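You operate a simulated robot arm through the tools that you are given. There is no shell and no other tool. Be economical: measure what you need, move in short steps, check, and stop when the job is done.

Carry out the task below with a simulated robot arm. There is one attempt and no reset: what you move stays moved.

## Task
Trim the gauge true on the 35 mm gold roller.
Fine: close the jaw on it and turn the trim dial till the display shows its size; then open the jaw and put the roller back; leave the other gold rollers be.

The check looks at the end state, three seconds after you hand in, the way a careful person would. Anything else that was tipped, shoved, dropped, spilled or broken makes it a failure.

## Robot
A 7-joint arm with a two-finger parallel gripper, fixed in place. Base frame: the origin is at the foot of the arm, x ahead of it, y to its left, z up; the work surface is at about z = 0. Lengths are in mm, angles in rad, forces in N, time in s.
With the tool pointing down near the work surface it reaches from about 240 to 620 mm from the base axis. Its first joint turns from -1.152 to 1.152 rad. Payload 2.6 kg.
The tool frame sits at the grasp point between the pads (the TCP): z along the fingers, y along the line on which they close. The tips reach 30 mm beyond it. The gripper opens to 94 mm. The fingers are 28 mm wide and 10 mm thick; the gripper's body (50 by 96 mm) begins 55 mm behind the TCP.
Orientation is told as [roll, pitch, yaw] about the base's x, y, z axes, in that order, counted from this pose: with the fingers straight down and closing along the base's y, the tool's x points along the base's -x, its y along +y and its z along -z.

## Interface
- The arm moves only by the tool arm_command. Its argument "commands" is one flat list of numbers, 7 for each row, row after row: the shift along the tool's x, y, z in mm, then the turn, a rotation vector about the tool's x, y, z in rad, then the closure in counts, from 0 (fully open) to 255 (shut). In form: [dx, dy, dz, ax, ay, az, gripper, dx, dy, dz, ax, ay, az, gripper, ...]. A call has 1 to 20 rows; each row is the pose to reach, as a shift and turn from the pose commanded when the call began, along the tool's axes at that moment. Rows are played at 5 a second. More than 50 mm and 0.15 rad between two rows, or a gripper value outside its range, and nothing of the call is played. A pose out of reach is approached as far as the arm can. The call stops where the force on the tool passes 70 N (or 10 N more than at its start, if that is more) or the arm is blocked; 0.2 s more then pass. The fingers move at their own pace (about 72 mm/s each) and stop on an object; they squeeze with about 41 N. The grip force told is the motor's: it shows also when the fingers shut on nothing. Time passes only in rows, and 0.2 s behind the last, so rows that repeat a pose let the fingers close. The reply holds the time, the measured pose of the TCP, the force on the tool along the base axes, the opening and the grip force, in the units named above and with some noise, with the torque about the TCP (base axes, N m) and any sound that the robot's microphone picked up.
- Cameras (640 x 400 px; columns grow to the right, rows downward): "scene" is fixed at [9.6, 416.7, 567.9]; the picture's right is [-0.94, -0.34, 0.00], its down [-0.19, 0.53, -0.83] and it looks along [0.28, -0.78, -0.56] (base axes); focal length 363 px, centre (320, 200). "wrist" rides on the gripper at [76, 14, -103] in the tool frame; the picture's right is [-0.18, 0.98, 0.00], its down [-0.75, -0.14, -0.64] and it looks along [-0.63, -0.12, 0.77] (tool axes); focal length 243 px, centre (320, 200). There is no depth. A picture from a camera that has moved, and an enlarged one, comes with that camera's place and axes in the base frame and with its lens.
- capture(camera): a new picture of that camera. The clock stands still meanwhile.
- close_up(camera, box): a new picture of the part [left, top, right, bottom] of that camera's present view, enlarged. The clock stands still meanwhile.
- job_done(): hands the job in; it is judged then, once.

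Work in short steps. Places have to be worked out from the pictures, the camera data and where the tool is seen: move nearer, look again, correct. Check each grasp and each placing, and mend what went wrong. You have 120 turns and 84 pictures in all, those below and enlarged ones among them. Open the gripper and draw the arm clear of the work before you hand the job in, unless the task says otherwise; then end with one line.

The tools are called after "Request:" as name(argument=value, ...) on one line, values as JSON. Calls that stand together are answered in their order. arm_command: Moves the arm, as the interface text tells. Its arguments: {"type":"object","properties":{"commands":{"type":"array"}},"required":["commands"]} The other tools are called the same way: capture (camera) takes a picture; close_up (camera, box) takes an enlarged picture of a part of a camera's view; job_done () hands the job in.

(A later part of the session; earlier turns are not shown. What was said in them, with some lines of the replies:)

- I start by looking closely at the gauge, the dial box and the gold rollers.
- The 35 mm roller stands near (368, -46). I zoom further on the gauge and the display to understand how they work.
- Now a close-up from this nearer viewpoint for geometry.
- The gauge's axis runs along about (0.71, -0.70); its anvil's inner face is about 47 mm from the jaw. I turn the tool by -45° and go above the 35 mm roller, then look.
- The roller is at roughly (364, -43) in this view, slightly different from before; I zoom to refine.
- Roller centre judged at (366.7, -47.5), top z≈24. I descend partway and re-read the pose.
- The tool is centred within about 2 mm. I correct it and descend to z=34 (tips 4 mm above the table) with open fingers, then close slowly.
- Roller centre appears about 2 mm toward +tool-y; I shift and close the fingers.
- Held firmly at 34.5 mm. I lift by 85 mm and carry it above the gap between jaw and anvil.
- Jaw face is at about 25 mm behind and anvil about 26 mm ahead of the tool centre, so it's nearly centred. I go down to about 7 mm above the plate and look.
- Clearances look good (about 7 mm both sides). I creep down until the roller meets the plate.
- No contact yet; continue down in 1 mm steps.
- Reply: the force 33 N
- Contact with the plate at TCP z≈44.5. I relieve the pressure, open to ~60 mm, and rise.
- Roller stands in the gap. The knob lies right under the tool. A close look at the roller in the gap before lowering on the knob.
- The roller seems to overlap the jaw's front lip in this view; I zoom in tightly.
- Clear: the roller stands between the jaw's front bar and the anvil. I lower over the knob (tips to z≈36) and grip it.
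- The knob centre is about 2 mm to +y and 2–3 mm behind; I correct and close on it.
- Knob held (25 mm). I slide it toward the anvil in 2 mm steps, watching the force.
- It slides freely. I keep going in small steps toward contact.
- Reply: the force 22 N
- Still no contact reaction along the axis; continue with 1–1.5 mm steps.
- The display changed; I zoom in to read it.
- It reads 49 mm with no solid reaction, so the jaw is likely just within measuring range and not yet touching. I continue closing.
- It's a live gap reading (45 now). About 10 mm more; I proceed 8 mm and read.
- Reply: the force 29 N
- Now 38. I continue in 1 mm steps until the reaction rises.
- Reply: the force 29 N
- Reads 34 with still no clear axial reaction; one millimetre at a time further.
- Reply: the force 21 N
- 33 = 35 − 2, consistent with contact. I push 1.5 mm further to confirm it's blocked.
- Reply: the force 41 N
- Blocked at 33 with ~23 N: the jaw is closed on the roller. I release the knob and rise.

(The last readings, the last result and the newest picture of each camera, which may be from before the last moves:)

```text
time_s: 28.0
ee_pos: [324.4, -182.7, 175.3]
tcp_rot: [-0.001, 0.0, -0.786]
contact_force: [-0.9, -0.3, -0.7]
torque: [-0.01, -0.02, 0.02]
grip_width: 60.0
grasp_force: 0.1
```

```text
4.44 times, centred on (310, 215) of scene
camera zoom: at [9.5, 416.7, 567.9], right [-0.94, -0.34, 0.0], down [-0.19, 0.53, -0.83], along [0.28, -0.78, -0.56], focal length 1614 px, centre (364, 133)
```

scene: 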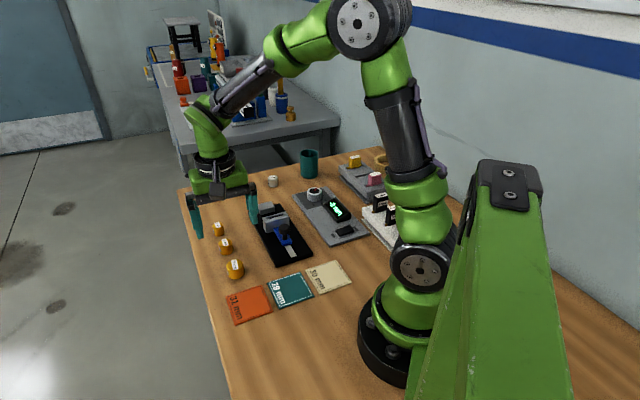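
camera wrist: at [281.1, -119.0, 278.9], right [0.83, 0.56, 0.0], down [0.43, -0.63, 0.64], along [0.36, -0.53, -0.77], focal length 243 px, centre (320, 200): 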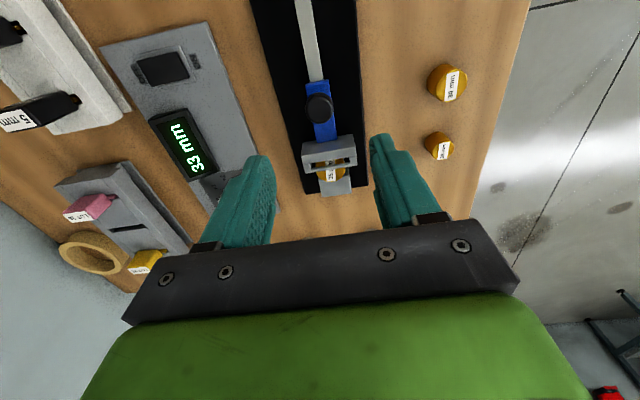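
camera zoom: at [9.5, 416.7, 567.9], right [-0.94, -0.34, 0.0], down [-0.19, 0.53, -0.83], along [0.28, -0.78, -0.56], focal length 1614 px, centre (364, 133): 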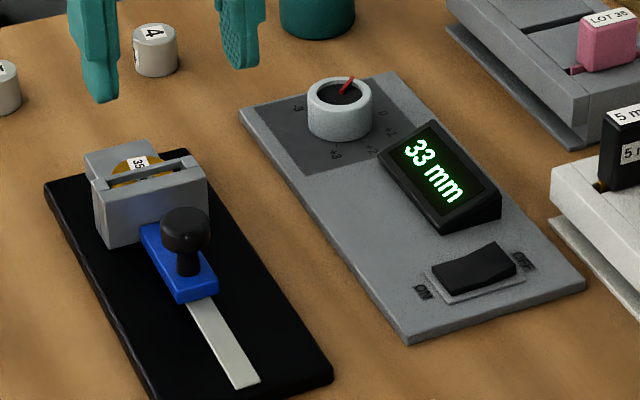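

The jaw stays closed at 33. The dial must go up by 2: clockwise from above (positive about tool z). I move above the dial, est. (308, -367), turning to yaw ≈ -0.1 so there is room to turn.

Request:
arm_command(commands=[-19.8, -23.6, 7.5, 0, 0, -0.116, 92, -39.6, -47.3, 15, 0, 0, -0.233, 92, -59.4, -71, 22.5, 0, 0, -0.35, 92, -79.2, -94.6, 30, 0, 0, -0.467, 92, -99, -118.3, 37.5, 0, 0, -0.583, 92, -118.7, -141.9, 45, 0, 0, -0.7, 92, -118.7, -141.9, 45, 0, 0, -0.7, 92, -118.7, -141.9, 45, 0, 0, -0.7, 92])

Request:
capture(camera="wrist")

Request:
close_up(camera="scene", box=[260, 150, 380, 250])

```text
time_s: 29.8
ee_pos: [307.6, -369.2, 131.4]
tcp_rot: [0.0, 0.001, -0.085]
contact_force: [-0.2, -0.3, 0.2]
torque: [0.02, 0.03, -0.01]
grip_width: 60.2
grasp_force: 0.0
```

```text
38 pictures are left
camera wrist: at [233.9, -348.6, 235.6], right [0.27, 0.96, 0.0], down [0.74, -0.2, 0.64], along [0.62, -0.17, -0.77], focal length 243 px, centre (320, 200)
```

wrist: 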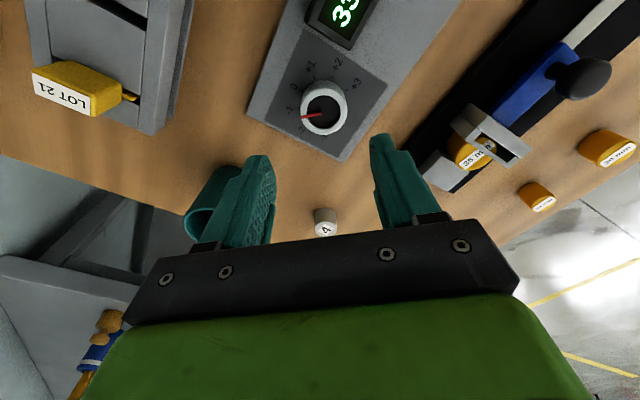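

```text
4.00 times, centred on (320, 200) of scene
camera zoom: at [9.6, 416.7, 567.9], right [-0.94, -0.34, 0.0], down [-0.19, 0.53, -0.83], along [0.28, -0.78, -0.56], focal length 1453 px, centre (320, 200)
```

zoom: 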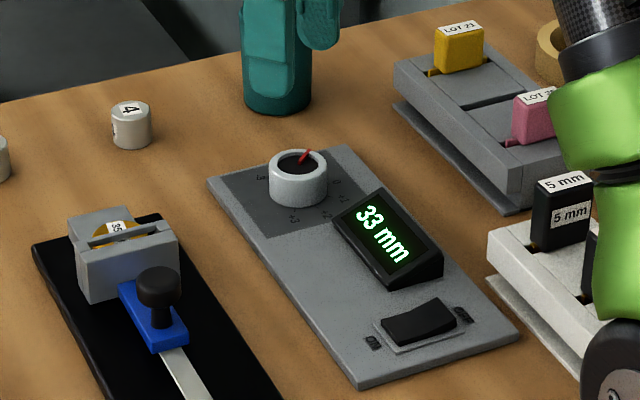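

The dial is centred under the tool within ~1 mm. I descend with tips to about z=17.

Request:
arm_command(commands=[0, 1, 30, 0, 0, 0, 92, 0, 1, 55, 0, 0, 0, 92, 0, 1, 75, 0, 0, 0, 92, 0, 1, 84, 0, 0, 0, 92, 0, 1, 84, 0, 0, 0, 92])

Request:
capture(camera="wrist")

Request:
close_up(camera="scene", box=[270, 150, 370, 230])

```text
time_s: 31.0
ee_pos: [309.8, -367.7, 48.7]
tcp_rot: [-0.001, -0.002, -0.085]
contact_force: [0.4, 0.5, -0.4]
torque: [0.01, 0.0, 0.04]
grip_width: 60.1
grasp_force: 0.0
```

```text
36 pictures are left
camera wrist: at [235.1, -347.3, 152.4], right [0.27, 0.96, 0.0], down [0.74, -0.21, 0.64], along [0.62, -0.17, -0.77], focal length 243 px, centre (320, 200)
```

wrist: 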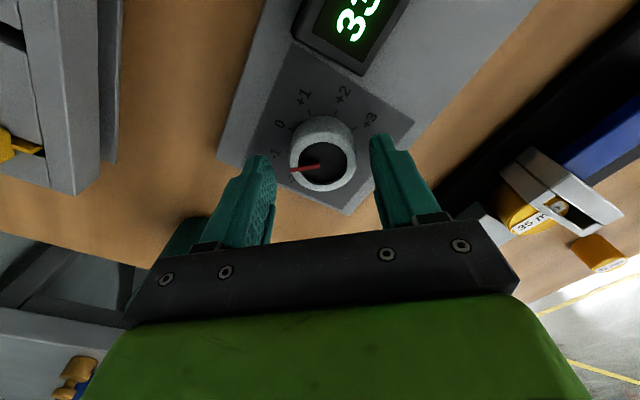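

```text
5.00 times, centred on (320, 190) of scene
camera zoom: at [9.6, 416.7, 567.9], right [-0.94, -0.34, 0.0], down [-0.19, 0.53, -0.83], along [0.28, -0.78, -0.56], focal length 1816 px, centre (320, 250)
```

zoom: 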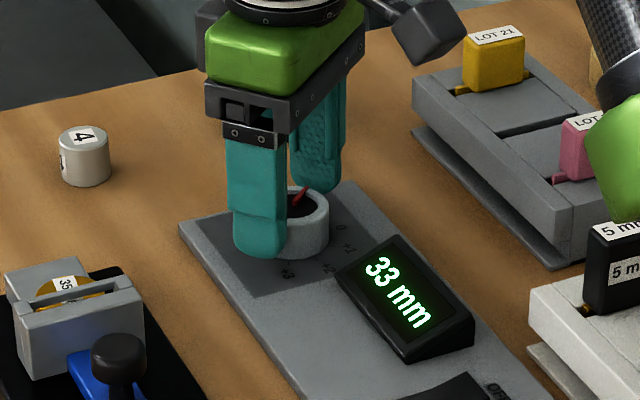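

Good alignment. I shift 1 mm in y and close on the dial.

Request:
arm_command(commands=[0, 1, 2, 0, 0, 0, 92, 0, 1, 2, 0, 0, 0, 130, 0, 1, 2, 0, 0, 0, 160, 0, 1, 2, 0, 0, 0, 190, 0, 1, 2, 0, 0, 0, 190])

```text
time_s: 32.2
ee_pos: [309.9, -364.8, 46.2]
tcp_rot: [0.003, 0.0, -0.086]
contact_force: [-0.5, 13.2, 3.1]
torque: [-0.14, -0.05, -0.03]
grip_width: 39.7
grasp_force: 45.3
```

Dial held (39.7 mm). I relieve the side load and turn +0.6 rad, then read the display.

Request:
arm_command(commands=[0, 0.8, 0, 0, 0, 0, 190, 0, 0.8, 0, 0, 0, 0.12, 190, 0, 0.8, 0, 0, 0, 0.24, 190, 0, 0.8, 0, 0, 0, 0.36, 190, 0, 0.8, 0, 0, 0, 0.48, 190, 0, 0.8, 0, 0, 0, 0.6, 190, 0, 0.8, 0, 0, 0, 0.6, 190])

Request:
close_up(camera="scene", box=[250, 150, 370, 230])

Request:
capture(camera="wrist")

```text
time_s: 33.8
ee_pos: [309.4, -366.4, 45.4]
tcp_rot: [-0.002, -0.001, -0.686]
contact_force: [13.4, -14.4, -20.9]
torque: [-0.09, -0.98, -0.04]
grip_width: 39.6
grasp_force: 45.2
```

```text
5.00 times, centred on (310, 190) of scene
camera zoom: at [9.6, 416.6, 568.0], right [-0.94, -0.34, 0.0], down [-0.19, 0.53, -0.83], along [0.28, -0.78, -0.56], focal length 1816 px, centre (370, 250)
```

zoom: 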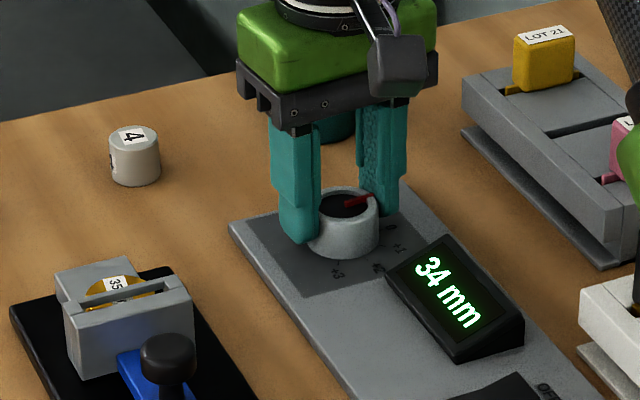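

```text
33 pictures are left
camera wrist: at [259.5, -308.1, 150.0], right [0.77, 0.64, 0.0], down [0.49, -0.59, 0.64], along [0.41, -0.49, -0.77], focal length 243 px, centre (320, 200)
```

wrist: 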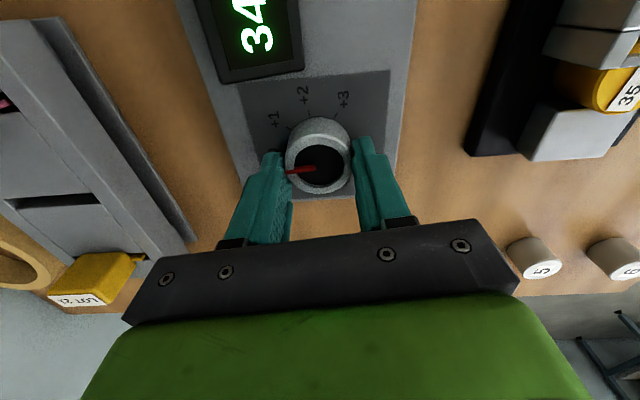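

34 after 0.6 rad. Tick spacing is about 40° (0.70 rad), and the pointer started at −1, so +1 needs 1.4 rad in total. I turn 0.8 rad more.

Request:
arm_command(commands=[-0.8, 0, 0.4, 0, 0, 0.13, 190, -0.8, 0, 0.4, 0, 0, 0.26, 190, -0.8, 0, 0.4, 0, 0, 0.4, 190, -0.8, 0, 0.4, 0, 0, 0.53, 190, -0.8, 0, 0.4, 0, 0, 0.66, 190, -0.8, 0, 0.4, 0, 0, 0.8, 190, -0.8, 0, 0.4, 0, 0, 0.8, 190])

Request:
close_up(camera="scene", box=[250, 150, 370, 230])

Request:
capture(camera="wrist")

```text
time_s: 35.4
ee_pos: [307.5, -366.9, 46.3]
tcp_rot: [-0.005, -0.002, -1.493]
contact_force: [-18.8, -14.6, 3.6]
torque: [0.09, -0.02, 0.1]
grip_width: 39.5
grasp_force: 45.1
```

```text
5.00 times, centred on (310, 190) of scene
camera zoom: at [9.5, 416.7, 567.9], right [-0.94, -0.34, 0.0], down [-0.19, 0.53, -0.83], along [0.28, -0.78, -0.56], focal length 1816 px, centre (370, 250)
```

zoom: 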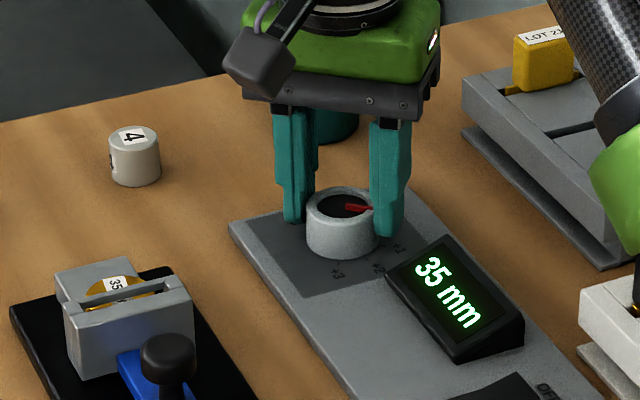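

```text
31 pictures are left
camera wrist: at [315.8, -291.4, 149.9], right [0.99, -0.11, 0.0], down [-0.08, -0.76, 0.65], along [-0.07, -0.64, -0.76], focal length 243 px, centre (320, 200)
```

wrist: 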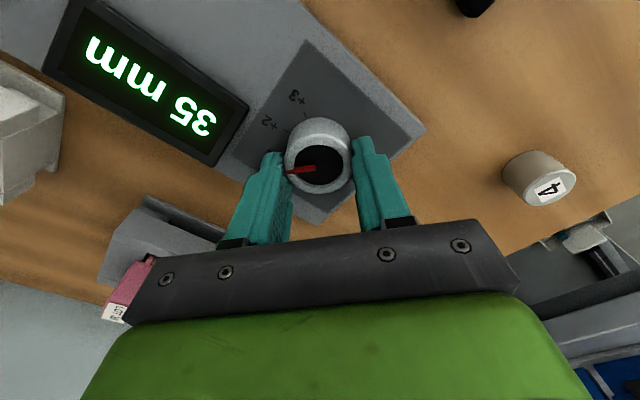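

Display shows 35 mm with the pointer at about +1. I release the dial and rise straight up.

Request:
arm_command(commands=[0, 0, 0, 0, 0, 0, 150, 0, 0, 0, 0, 0, 0, 92, 0, 0, 0, 0, 0, 0, 92, 0, 0, -20, 0, 0, 0, 92, 0, 0, -50, 0, 0, 0, 92, 0, 0, -90, 0, 0, 0, 92, 0, 0, -90, 0, 0, 0, 92])

Request:
capture(camera="wrist")

Request:
close_up(camera="scene", box=[250, 150, 370, 230])

```text
time_s: 37.0
ee_pos: [309.6, -367.9, 135.8]
tcp_rot: [0.0, 0.0, -1.485]
contact_force: [-0.2, -0.9, -0.2]
torque: [0.03, -0.01, 0.0]
grip_width: 60.3
grasp_force: 0.0
```

```text
30 pictures are left
camera wrist: at [317.1, -290.7, 239.1], right [0.99, -0.1, 0.0], down [-0.08, -0.76, 0.64], along [-0.06, -0.64, -0.77], focal length 243 px, centre (320, 200)
```

wrist: 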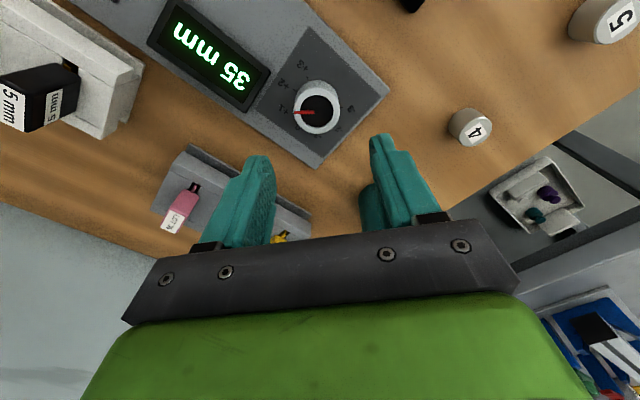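

```text
5.00 times, centred on (310, 190) of scene
camera zoom: at [9.6, 416.7, 567.9], right [-0.94, -0.34, 0.0], down [-0.19, 0.53, -0.83], along [0.28, -0.78, -0.56], focal length 1816 px, centre (370, 250)
```

zoom: 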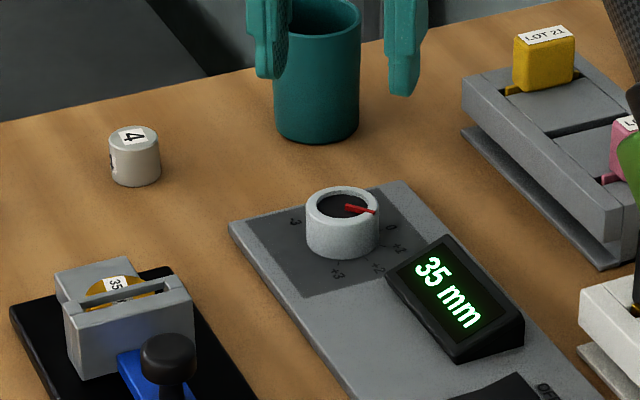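

Display stays 35. I check the pointer closely against the ticks.

Request:
close_up(camera="wrist", box=[265, 50, 375, 150])

```text
4.00 times, centred on (320, 100) of wrist
camera zoom: at [317.1, -290.7, 239.1], right [0.99, -0.1, 0.0], down [-0.08, -0.76, 0.64], along [-0.06, -0.64, -0.77], focal length 970 px, centre (320, 600)
```

zoom: 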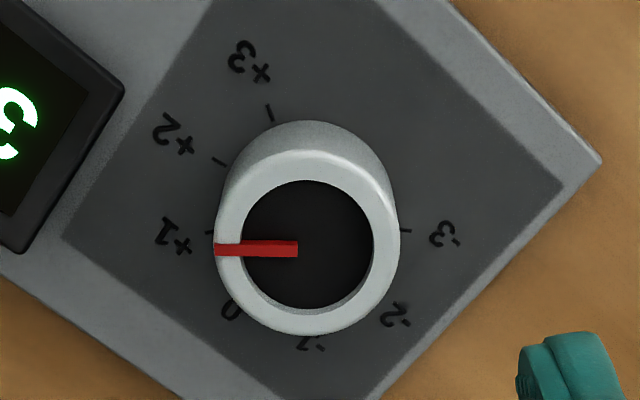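

Pointer is on +1. Now I go back over the gauge knob (323.9, -182.9), turning back to yaw -0.785.

Request:
arm_command(commands=[30.5, 5, 0, 0, 0, -0.116, 92, 61, 10, 0, 0, 0, -0.233, 92, 91.5, 15, 0, 0, 0, -0.35, 92, 122, 20, 0, 0, 0, -0.467, 92, 152.5, 25, 0, 0, 0, -0.583, 92, 183.1, 30.1, 0, 0, 0, -0.7, 92, 183.1, 30.1, 15.8, 0, 0, -0.7, 92, 183.1, 30.1, 15.8, 0, 0, -0.7, 92])

Request:
close_up(camera="wrist", box=[240, 60, 420, 240])

```text
time_s: 38.8
ee_pos: [323.1, -180.6, 119.5]
tcp_rot: [0.0, -0.001, -0.785]
contact_force: [-0.2, 0.1, 0.2]
torque: [0.03, 0.04, 0.0]
grip_width: 59.9
grasp_force: 0.1
```

```text
2.22 times, centred on (330, 150) of wrist
camera zoom: at [280.2, -116.8, 223.7], right [0.82, 0.57, 0.0], down [0.43, -0.63, 0.64], along [0.36, -0.53, -0.77], focal length 539 px, centre (298, 311)
```

zoom: 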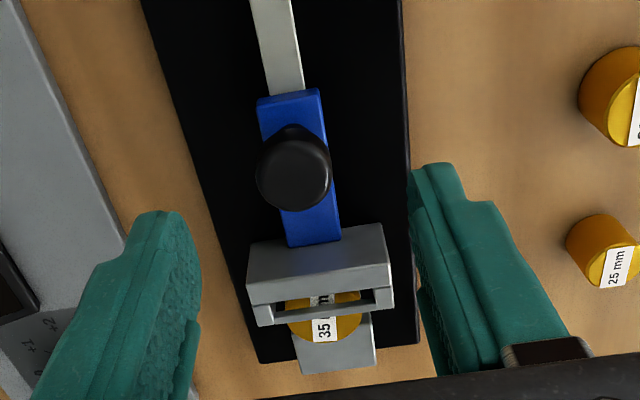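

Aligned. I descend on the knob and grip it.

Request:
arm_command(commands=[0, -1, 25, 0, 0, 0, 92, 0, -1, 45, 0, 0, 0, 92, 0, -1, 52.5, 0, 0, 0, 92, 0, -1, 52.5, 0, 0, 0, 150, 0, -1, 52.5, 0, 0, 0, 190, 0, -1, 52.5, 0, 0, 0, 220, 0, -1, 52.5, 0, 0, 0, 220])

Request:
close_up(camera="scene", box=[240, 170, 380, 260])

```text
time_s: 40.4
ee_pos: [324.1, -182.9, 67.0]
tcp_rot: [-0.001, 0.0, -0.787]
contact_force: [-6.2, -6.4, -3.4]
torque: [-0.16, 0.09, -0.01]
grip_width: 25.0
grasp_force: 45.0
```

```text
4.44 times, centred on (310, 215) of scene
camera zoom: at [9.6, 416.7, 567.9], right [-0.94, -0.34, 0.0], down [-0.19, 0.53, -0.83], along [0.28, -0.78, -0.56], focal length 1614 px, centre (364, 133)
```

zoom: 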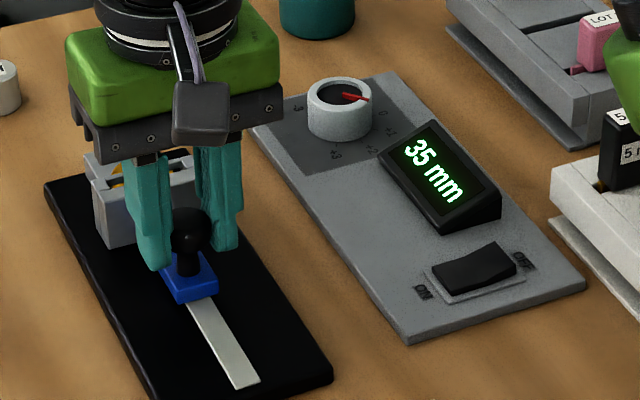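

Knob held, display still 35. I pull the jaw back open by 29 mm.

Request:
arm_command(commands=[2, -0.4, 0, 0, 0, 0, 220, 5, -0.4, 0, 0, 0, 0, 220, 8, -0.4, 0, 0, 0, 0, 220, 11, -0.4, 0, 0, 0, 0, 220, 14, -0.4, 0, 0, 0, 0, 220, 17, -0.4, 0, 0, 0, 0, 220, 20, -0.4, 0, 0, 0, 0, 220, 23, -0.4, 0, 0, 0, 0, 220, 26, -0.4, 0, 0, 0, 0, 220, 29, -0.4, 0, 0, 0, 0, 220, 29, -0.4, 0, 0, 0, 0, 220])

Request:
close_up(camera="scene", box=[240, 170, 380, 260])

```text
time_s: 42.8
ee_pos: [300.5, -160.4, 67.8]
tcp_rot: [-0.001, 0.003, -0.786]
contact_force: [-4.5, -5.2, -31.1]
torque: [0.35, 0.49, -0.07]
grip_width: 25.0
grasp_force: 45.1
```

```text
4.44 times, centred on (310, 215) of scene
camera zoom: at [9.7, 416.7, 568.0], right [-0.94, -0.34, 0.0], down [-0.19, 0.53, -0.83], along [0.28, -0.78, -0.56], focal length 1614 px, centre (364, 133)
```

zoom: 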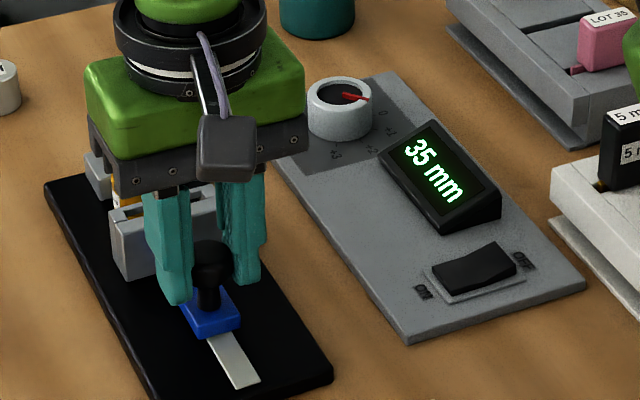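

The jaw is open; the display keeps 35. I release the knob, rise, and look for the roller.

Request:
arm_command(commands=[0, 0, 0.6, 0, 0, 0, 220, 0, 0, 0.6, 0, 0, 0, 150, 0, 0, 0.6, 0, 0, 0, 92, 0, 0, 0.6, 0, 0, 0, 92, 0, 0, -20, 0, 0, 0, 92, 0, 0, -55, 0, 0, 0, 92, 0, 0, -55, 0, 0, 0, 92])

Request:
close_up(camera="wrist", box=[260, 90, 400, 240])

Request:
close_up(camera="scene", box=[230, 170, 370, 260])

```text
time_s: 44.4
ee_pos: [304.8, -161.9, 125.1]
tcp_rot: [0.001, 0.0, -0.785]
contact_force: [0.3, 0.1, 0.1]
torque: [-0.01, 0.02, -0.01]
grip_width: 60.1
grasp_force: 0.0
```

```text
2.67 times, centred on (330, 165) of wrist
camera zoom: at [260.0, -99.0, 229.5], right [0.83, 0.56, 0.0], down [0.43, -0.63, 0.64], along [0.36, -0.53, -0.77], focal length 647 px, centre (293, 293)
```

zoom: 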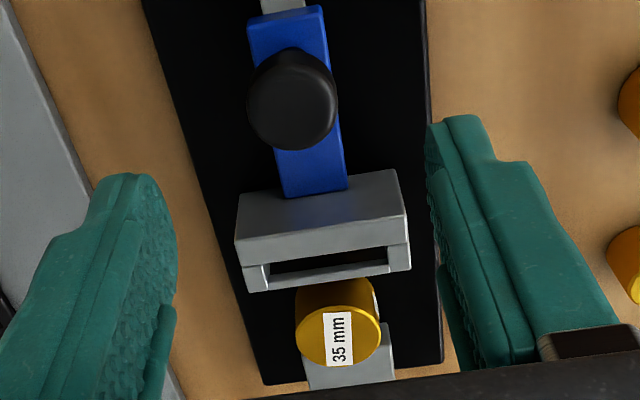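

```text
4.44 times, centred on (300, 215) of scene
camera zoom: at [9.5, 416.7, 567.9], right [-0.94, -0.34, 0.0], down [-0.19, 0.53, -0.83], along [0.28, -0.78, -0.56], focal length 1614 px, centre (409, 133)
```

zoom: 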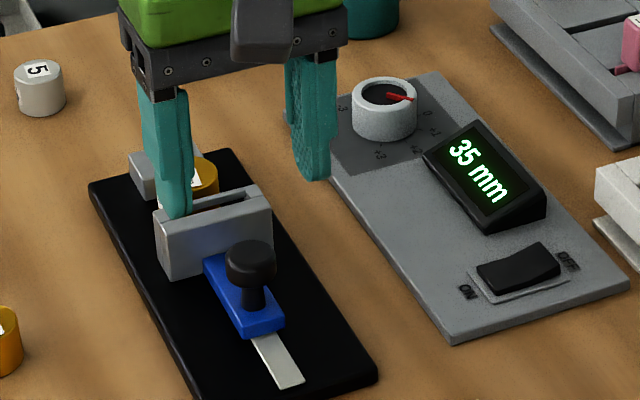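

The roller now stands against the anvil at about (380, -241.5). I move above it and lower partway.

Request:
arm_command(commands=[-36, -1, 0, 0, 0, 0, 92, -72, -2, 0, 0, 0, 0, 92, -109.5, -3, 0, 0, 0, 0, 92, -109.5, -3, 25, 0, 0, 0, 92, -109.5, -3, 50, 0, 0, 0, 92, -109.5, -3, 50, 0, 0, 0, 92, -109.5, -3, 50, 0, 0, 0, 92])

Request:
capture(camera="wrist")

Request:
close_up(camera="scene", box=[225, 170, 325, 250])

```text
time_s: 46.0
ee_pos: [379.4, -239.0, 74.1]
tcp_rot: [-0.002, 0.0, -0.785]
contact_force: [0.4, 0.7, -0.5]
torque: [-0.03, 0.02, 0.03]
grip_width: 60.3
grasp_force: 0.1
```

```text
22 pictures are left
camera wrist: at [335.5, -175.6, 177.2], right [0.83, 0.56, 0.0], down [0.43, -0.63, 0.64], along [0.36, -0.53, -0.77], focal length 243 px, centre (320, 200)
```

wrist: 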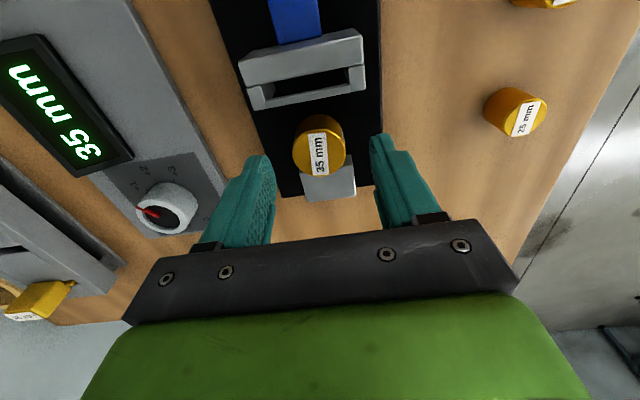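

```text
5.00 times, centred on (275, 210) of scene
camera zoom: at [9.6, 416.7, 567.9], right [-0.94, -0.34, 0.0], down [-0.19, 0.53, -0.83], along [0.28, -0.78, -0.56], focal length 1816 px, centre (545, 150)
```

zoom: 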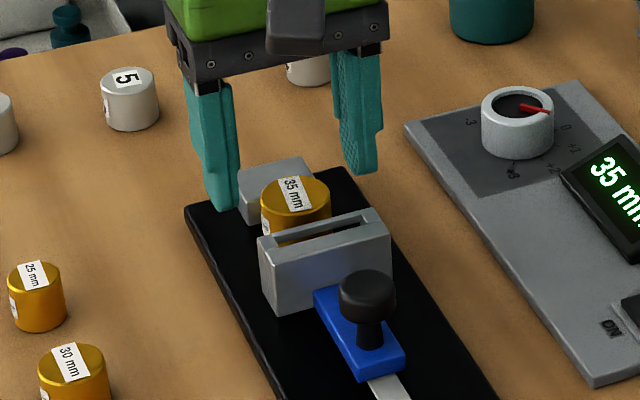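

Nearly centred. I descend to the earlier grip height (z≈44.5) and close.

Request:
arm_command(commands=[-1.3, -0.6, 12, 0, 0, 0, 92, -1.3, -0.6, 22, 0, 0, 0, 92, -1.3, -0.6, 29, 0, 0, 0, 92, -1.3, -0.6, 29, 0, 0, 0, 92])

Request:
capture(camera="wrist")

```text
time_s: 47.0
ee_pos: [379.0, -241.7, 45.4]
tcp_rot: [-0.001, 0.0, -0.786]
contact_force: [0.5, -1.0, 0.5]
torque: [-0.03, 0.0, -0.02]
grip_width: 60.1
grasp_force: 0.1
```

```text
20 pictures are left
camera wrist: at [334.9, -178.0, 149.1], right [0.83, 0.56, 0.0], down [0.43, -0.63, 0.64], along [0.36, -0.53, -0.77], focal length 243 px, centre (320, 200)
```

wrist: 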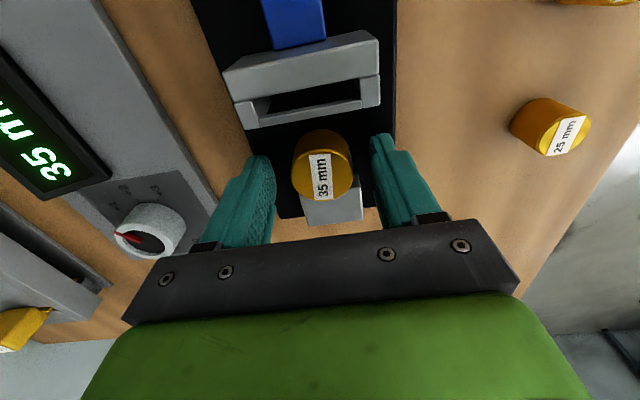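

The roller sits in the image exactly as it did at the first grip. I close on it and lift.

Request:
arm_command(commands=[0, 0.5, 0, 0, 0, 0, 130, 0, 0.5, 0, 0, 0, 0, 170, 0, 0.5, 0, 0, 0, 0, 200, 0, 0.5, 0, 0, 0, 0, 200, 0, 0.5, -8, 0, 0, 0, 200, 0, 0.5, -30, 0, 0, 0, 200, 0, 0.5, -73, 0, 0, 0, 200, 0, 0.5, -73, 0, 0, 0, 200])

Request:
capture(camera="wrist")

```text
time_s: 48.8
ee_pos: [378.6, -241.9, 117.2]
tcp_rot: [0.0, 0.001, -0.785]
contact_force: [-0.5, 0.0, -2.5]
torque: [0.0, 0.01, 0.0]
grip_width: 34.4
grasp_force: 41.3
```

```text
19 pictures are left
camera wrist: at [334.0, -178.2, 220.6], right [0.83, 0.56, 0.0], down [0.43, -0.63, 0.64], along [0.36, -0.53, -0.77], focal length 243 px, centre (320, 200)
```

wrist: 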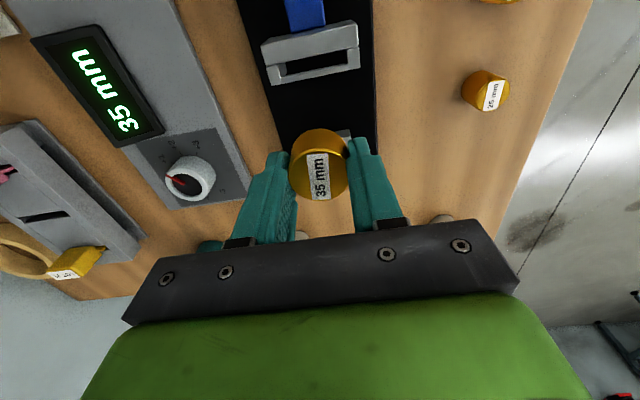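

Held as before. I carry it back above its place (366.5, -48.1) and lower to about 20 mm above the table.

Request:
arm_command(commands=[29.1, 25.7, 0, 0, 0, 0, 200, 58.2, 51.4, 0, 0, 0, 0, 200, 87.4, 77.1, 0, 0, 0, 0, 200, 116.5, 102.8, 0, 0, 0, 0, 200, 145.6, 128.5, 0, 0, 0, 0, 200, 145.6, 128.5, 30, 0, 0, 0, 200, 145.6, 128.5, 60, 0, 0, 0, 200, 145.6, 128.5, 60, 0, 0, 0, 200, 145.6, 128.5, 60, 0, 0, 0, 200])

Request:
capture(camera="wrist")

Request:
close_up(camera="scene", box=[185, 210, 295, 290])

```text
time_s: 50.8
ee_pos: [368.7, -47.0, 57.4]
tcp_rot: [0.001, 0.001, -0.785]
contact_force: [1.0, 0.4, -1.8]
torque: [0.0, 0.02, 0.0]
grip_width: 34.1
grasp_force: 40.7
```

```text
18 pictures are left
camera wrist: at [324.4, 15.4, 161.0], right [0.83, 0.56, 0.0], down [0.43, -0.63, 0.64], along [0.36, -0.53, -0.77], focal length 243 px, centre (320, 200)
```

wrist: 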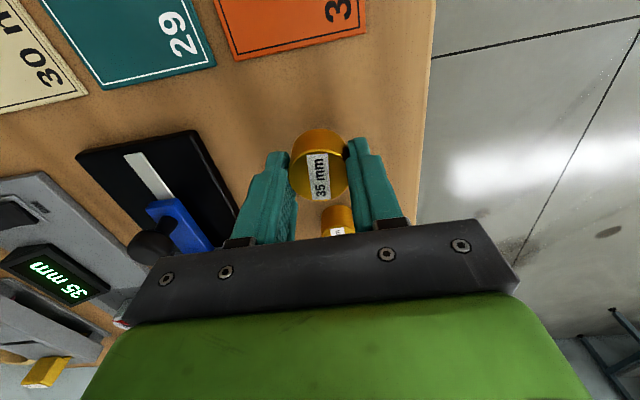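

```text
5.00 times, centred on (240, 250) of scene
camera zoom: at [9.6, 416.7, 567.9], right [-0.94, -0.34, 0.0], down [-0.19, 0.53, -0.83], along [0.28, -0.78, -0.56], focal length 1816 px, centre (720, -50)
```

zoom: 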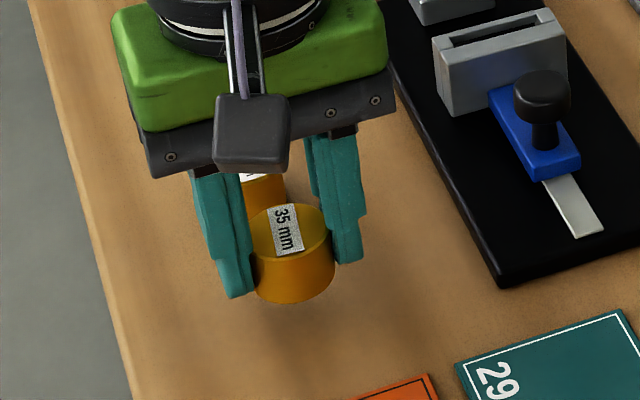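

Lowering to 2–3 mm above the table, then compare with the original picture.

Request:
arm_command(commands=[0, 0, 10, 0, 0, 0, 200, 0, 0, 18, 0, 0, 0, 200, 0, 0, 21, 0, 0, 0, 200, 0, 0, 21, 0, 0, 0, 200])

Request:
close_up(camera="scene", box=[185, 210, 295, 290])

Request:
capture(camera="wrist")

```text
time_s: 51.8
ee_pos: [369.1, -49.1, 35.5]
tcp_rot: [0.0, 0.0, -0.784]
contact_force: [-0.8, -0.7, -1.2]
torque: [-0.04, 0.0, 0.0]
grip_width: 34.3
grasp_force: 41.3
```

```text
5.00 times, centred on (240, 250) of scene
camera zoom: at [9.6, 416.7, 567.9], right [-0.94, -0.34, 0.0], down [-0.19, 0.53, -0.83], along [0.28, -0.78, -0.56], focal length 1816 px, centre (720, -50)
```

zoom: 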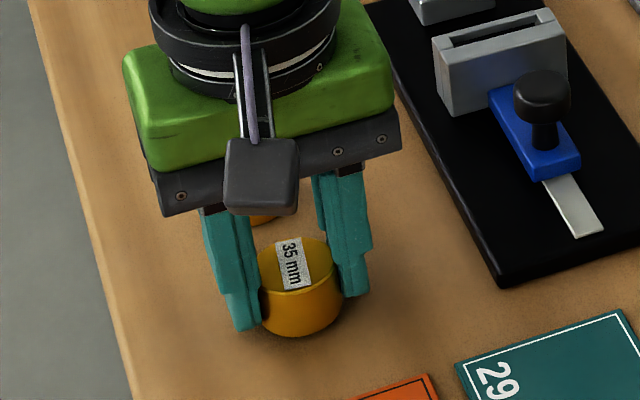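

```text
15 pictures are left
camera wrist: at [324.7, 14.0, 140.4], right [0.83, 0.56, 0.0], down [0.43, -0.63, 0.64], along [0.36, -0.53, -0.77], focal length 243 px, centre (320, 200)
```

wrist: 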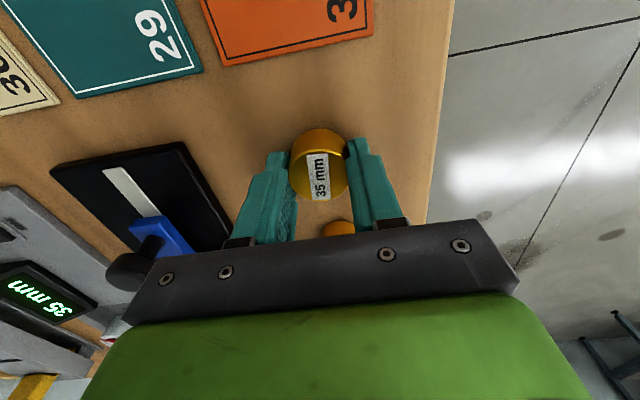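

About 2 mm short compared with the original picture; I correct that and lower to contact.

Request:
arm_command(commands=[2.1, 0.5, 0, 0, 0, 0, 200, 2.1, 0.5, 1, 0, 0, 0, 200, 2.1, 0.5, 2, 0, 0, 0, 200, 2.1, 0.5, 2.5, 0, 0, 0, 200, 2.1, 0.5, 2.5, 0, 0, 0, 200])

Request:
close_up(camera="scene", box=[185, 210, 295, 290])

```text
time_s: 53.0
ee_pos: [367.5, -47.4, 34.1]
tcp_rot: [0.001, 0.002, -0.786]
contact_force: [-0.3, 0.4, -1.4]
torque: [0.0, -0.02, -0.01]
grip_width: 34.4
grasp_force: 41.7
```

```text
5.00 times, centred on (240, 250) of scene
camera zoom: at [9.6, 416.7, 567.9], right [-0.94, -0.34, 0.0], down [-0.19, 0.53, -0.83], along [0.28, -0.78, -0.56], focal length 1816 px, centre (720, -50)
```

zoom: 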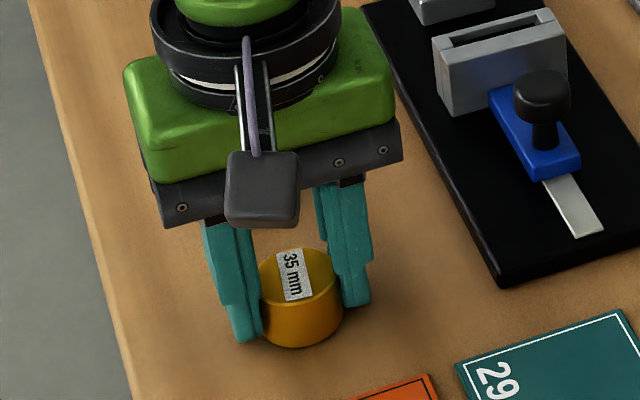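

Position matches the original within a millimetre. I creep down to contact.

Request:
arm_command(commands=[-0.5, 0, 0.5, 0, 0, 0, 200, -0.5, 0, 1, 0, 0, 0, 200, -0.5, 0, 1.5, 0, 0, 0, 200, -0.5, 0, 1.5, 0, 0, 0, 200])

```text
time_s: 54.0
ee_pos: [366.8, -48.4, 31.6]
tcp_rot: [-0.001, 0.0, -0.788]
contact_force: [-9.0, 0.7, 22.0]
torque: [0.0, 0.33, -0.03]
grip_width: 34.4
grasp_force: 40.9
```

Contact (22 N). I ease up half a millimetre, open to ~60 mm gently, and rise clear.

Request:
arm_command(commands=[0, 0, -0.6, 0, 0, 0, 200, 0, 0, -0.6, 0, 0, 0, 185, 0, 0, -0.6, 0, 0, 0, 140, 0, 0, -0.6, 0, 0, 0, 92, 0, 0, -0.6, 0, 0, 0, 80, 0, 0, -0.6, 0, 0, 0, 80, 0, 0, -12, 0, 0, 0, 80, 0, 0, -40, 0, 0, 0, 80, 0, 0, -80, 0, 0, 0, 80, 0, 0, -125, 0, 0, 0, 80, 20, -20, -150, 0, 0, 0, 80, 20, -20, -150, 0, 0, 0, 80])

Request:
close_up(camera="scene", box=[185, 210, 295, 290])

Request:
capture(camera="scene")

```text
time_s: 56.6
ee_pos: [339.3, -46.8, 181.7]
tcp_rot: [0.001, 0.001, -0.786]
contact_force: [-0.3, -0.9, 0.7]
torque: [0.03, 0.03, -0.04]
grip_width: 64.5
grasp_force: 0.0
```

```text
5.00 times, centred on (240, 250) of scene
camera zoom: at [9.5, 416.7, 567.9], right [-0.94, -0.34, 0.0], down [-0.19, 0.53, -0.83], along [0.28, -0.78, -0.56], focal length 1816 px, centre (720, -50)
```

zoom: 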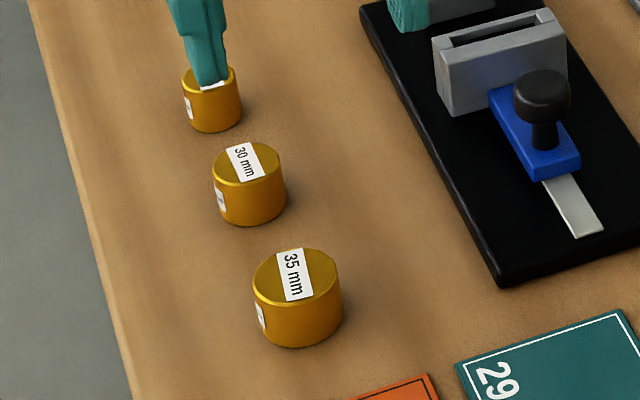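

```text
12 pictures are left
```

scene: 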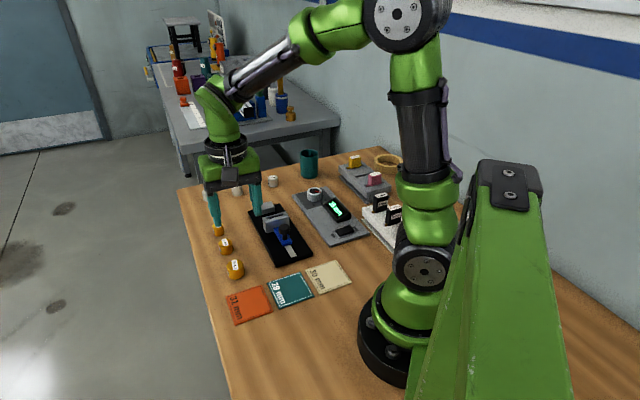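

The roller is back within a millimetre, upright. I raise the arm further with the gripper open, and check the display once more.

Request:
arm_command(commands=[0, 0, -40, 0, 0, 0, 0, 0, 0, -80, 0, 0, 0, 0, 0, 0, -80, 0, 0, 0, 0])

Request:
close_up(camera="scene", box=[190, 170, 390, 295])

```text
time_s: 57.4
ee_pos: [341.0, -47.7, 259.9]
tcp_rot: [-0.001, -0.002, -0.784]
contact_force: [0.2, -0.4, -0.3]
torque: [0.0, 0.0, 0.0]
grip_width: 93.9
grasp_force: 0.1
```

```text
3.20 times, centred on (290, 232) of scene
camera zoom: at [9.5, 416.7, 567.9], right [-0.94, -0.34, 0.0], down [-0.19, 0.53, -0.83], along [0.28, -0.78, -0.56], focal length 1162 px, centre (416, 96)
```

zoom: 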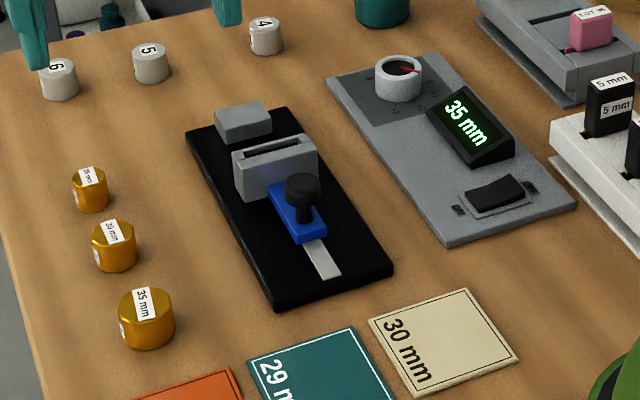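

Everything is in place: display 35 mm, jaw open, roller back, others untouched. Handing in.

Request:
job_done()

```text
The job is handed in.
```

The gauge is trimmed: the display reads 35 mm with the dial at about +1. The jaw is open again, the 35 mm gold roller is back within about a millimetre of its spot, and the other gold rollers were not touched.
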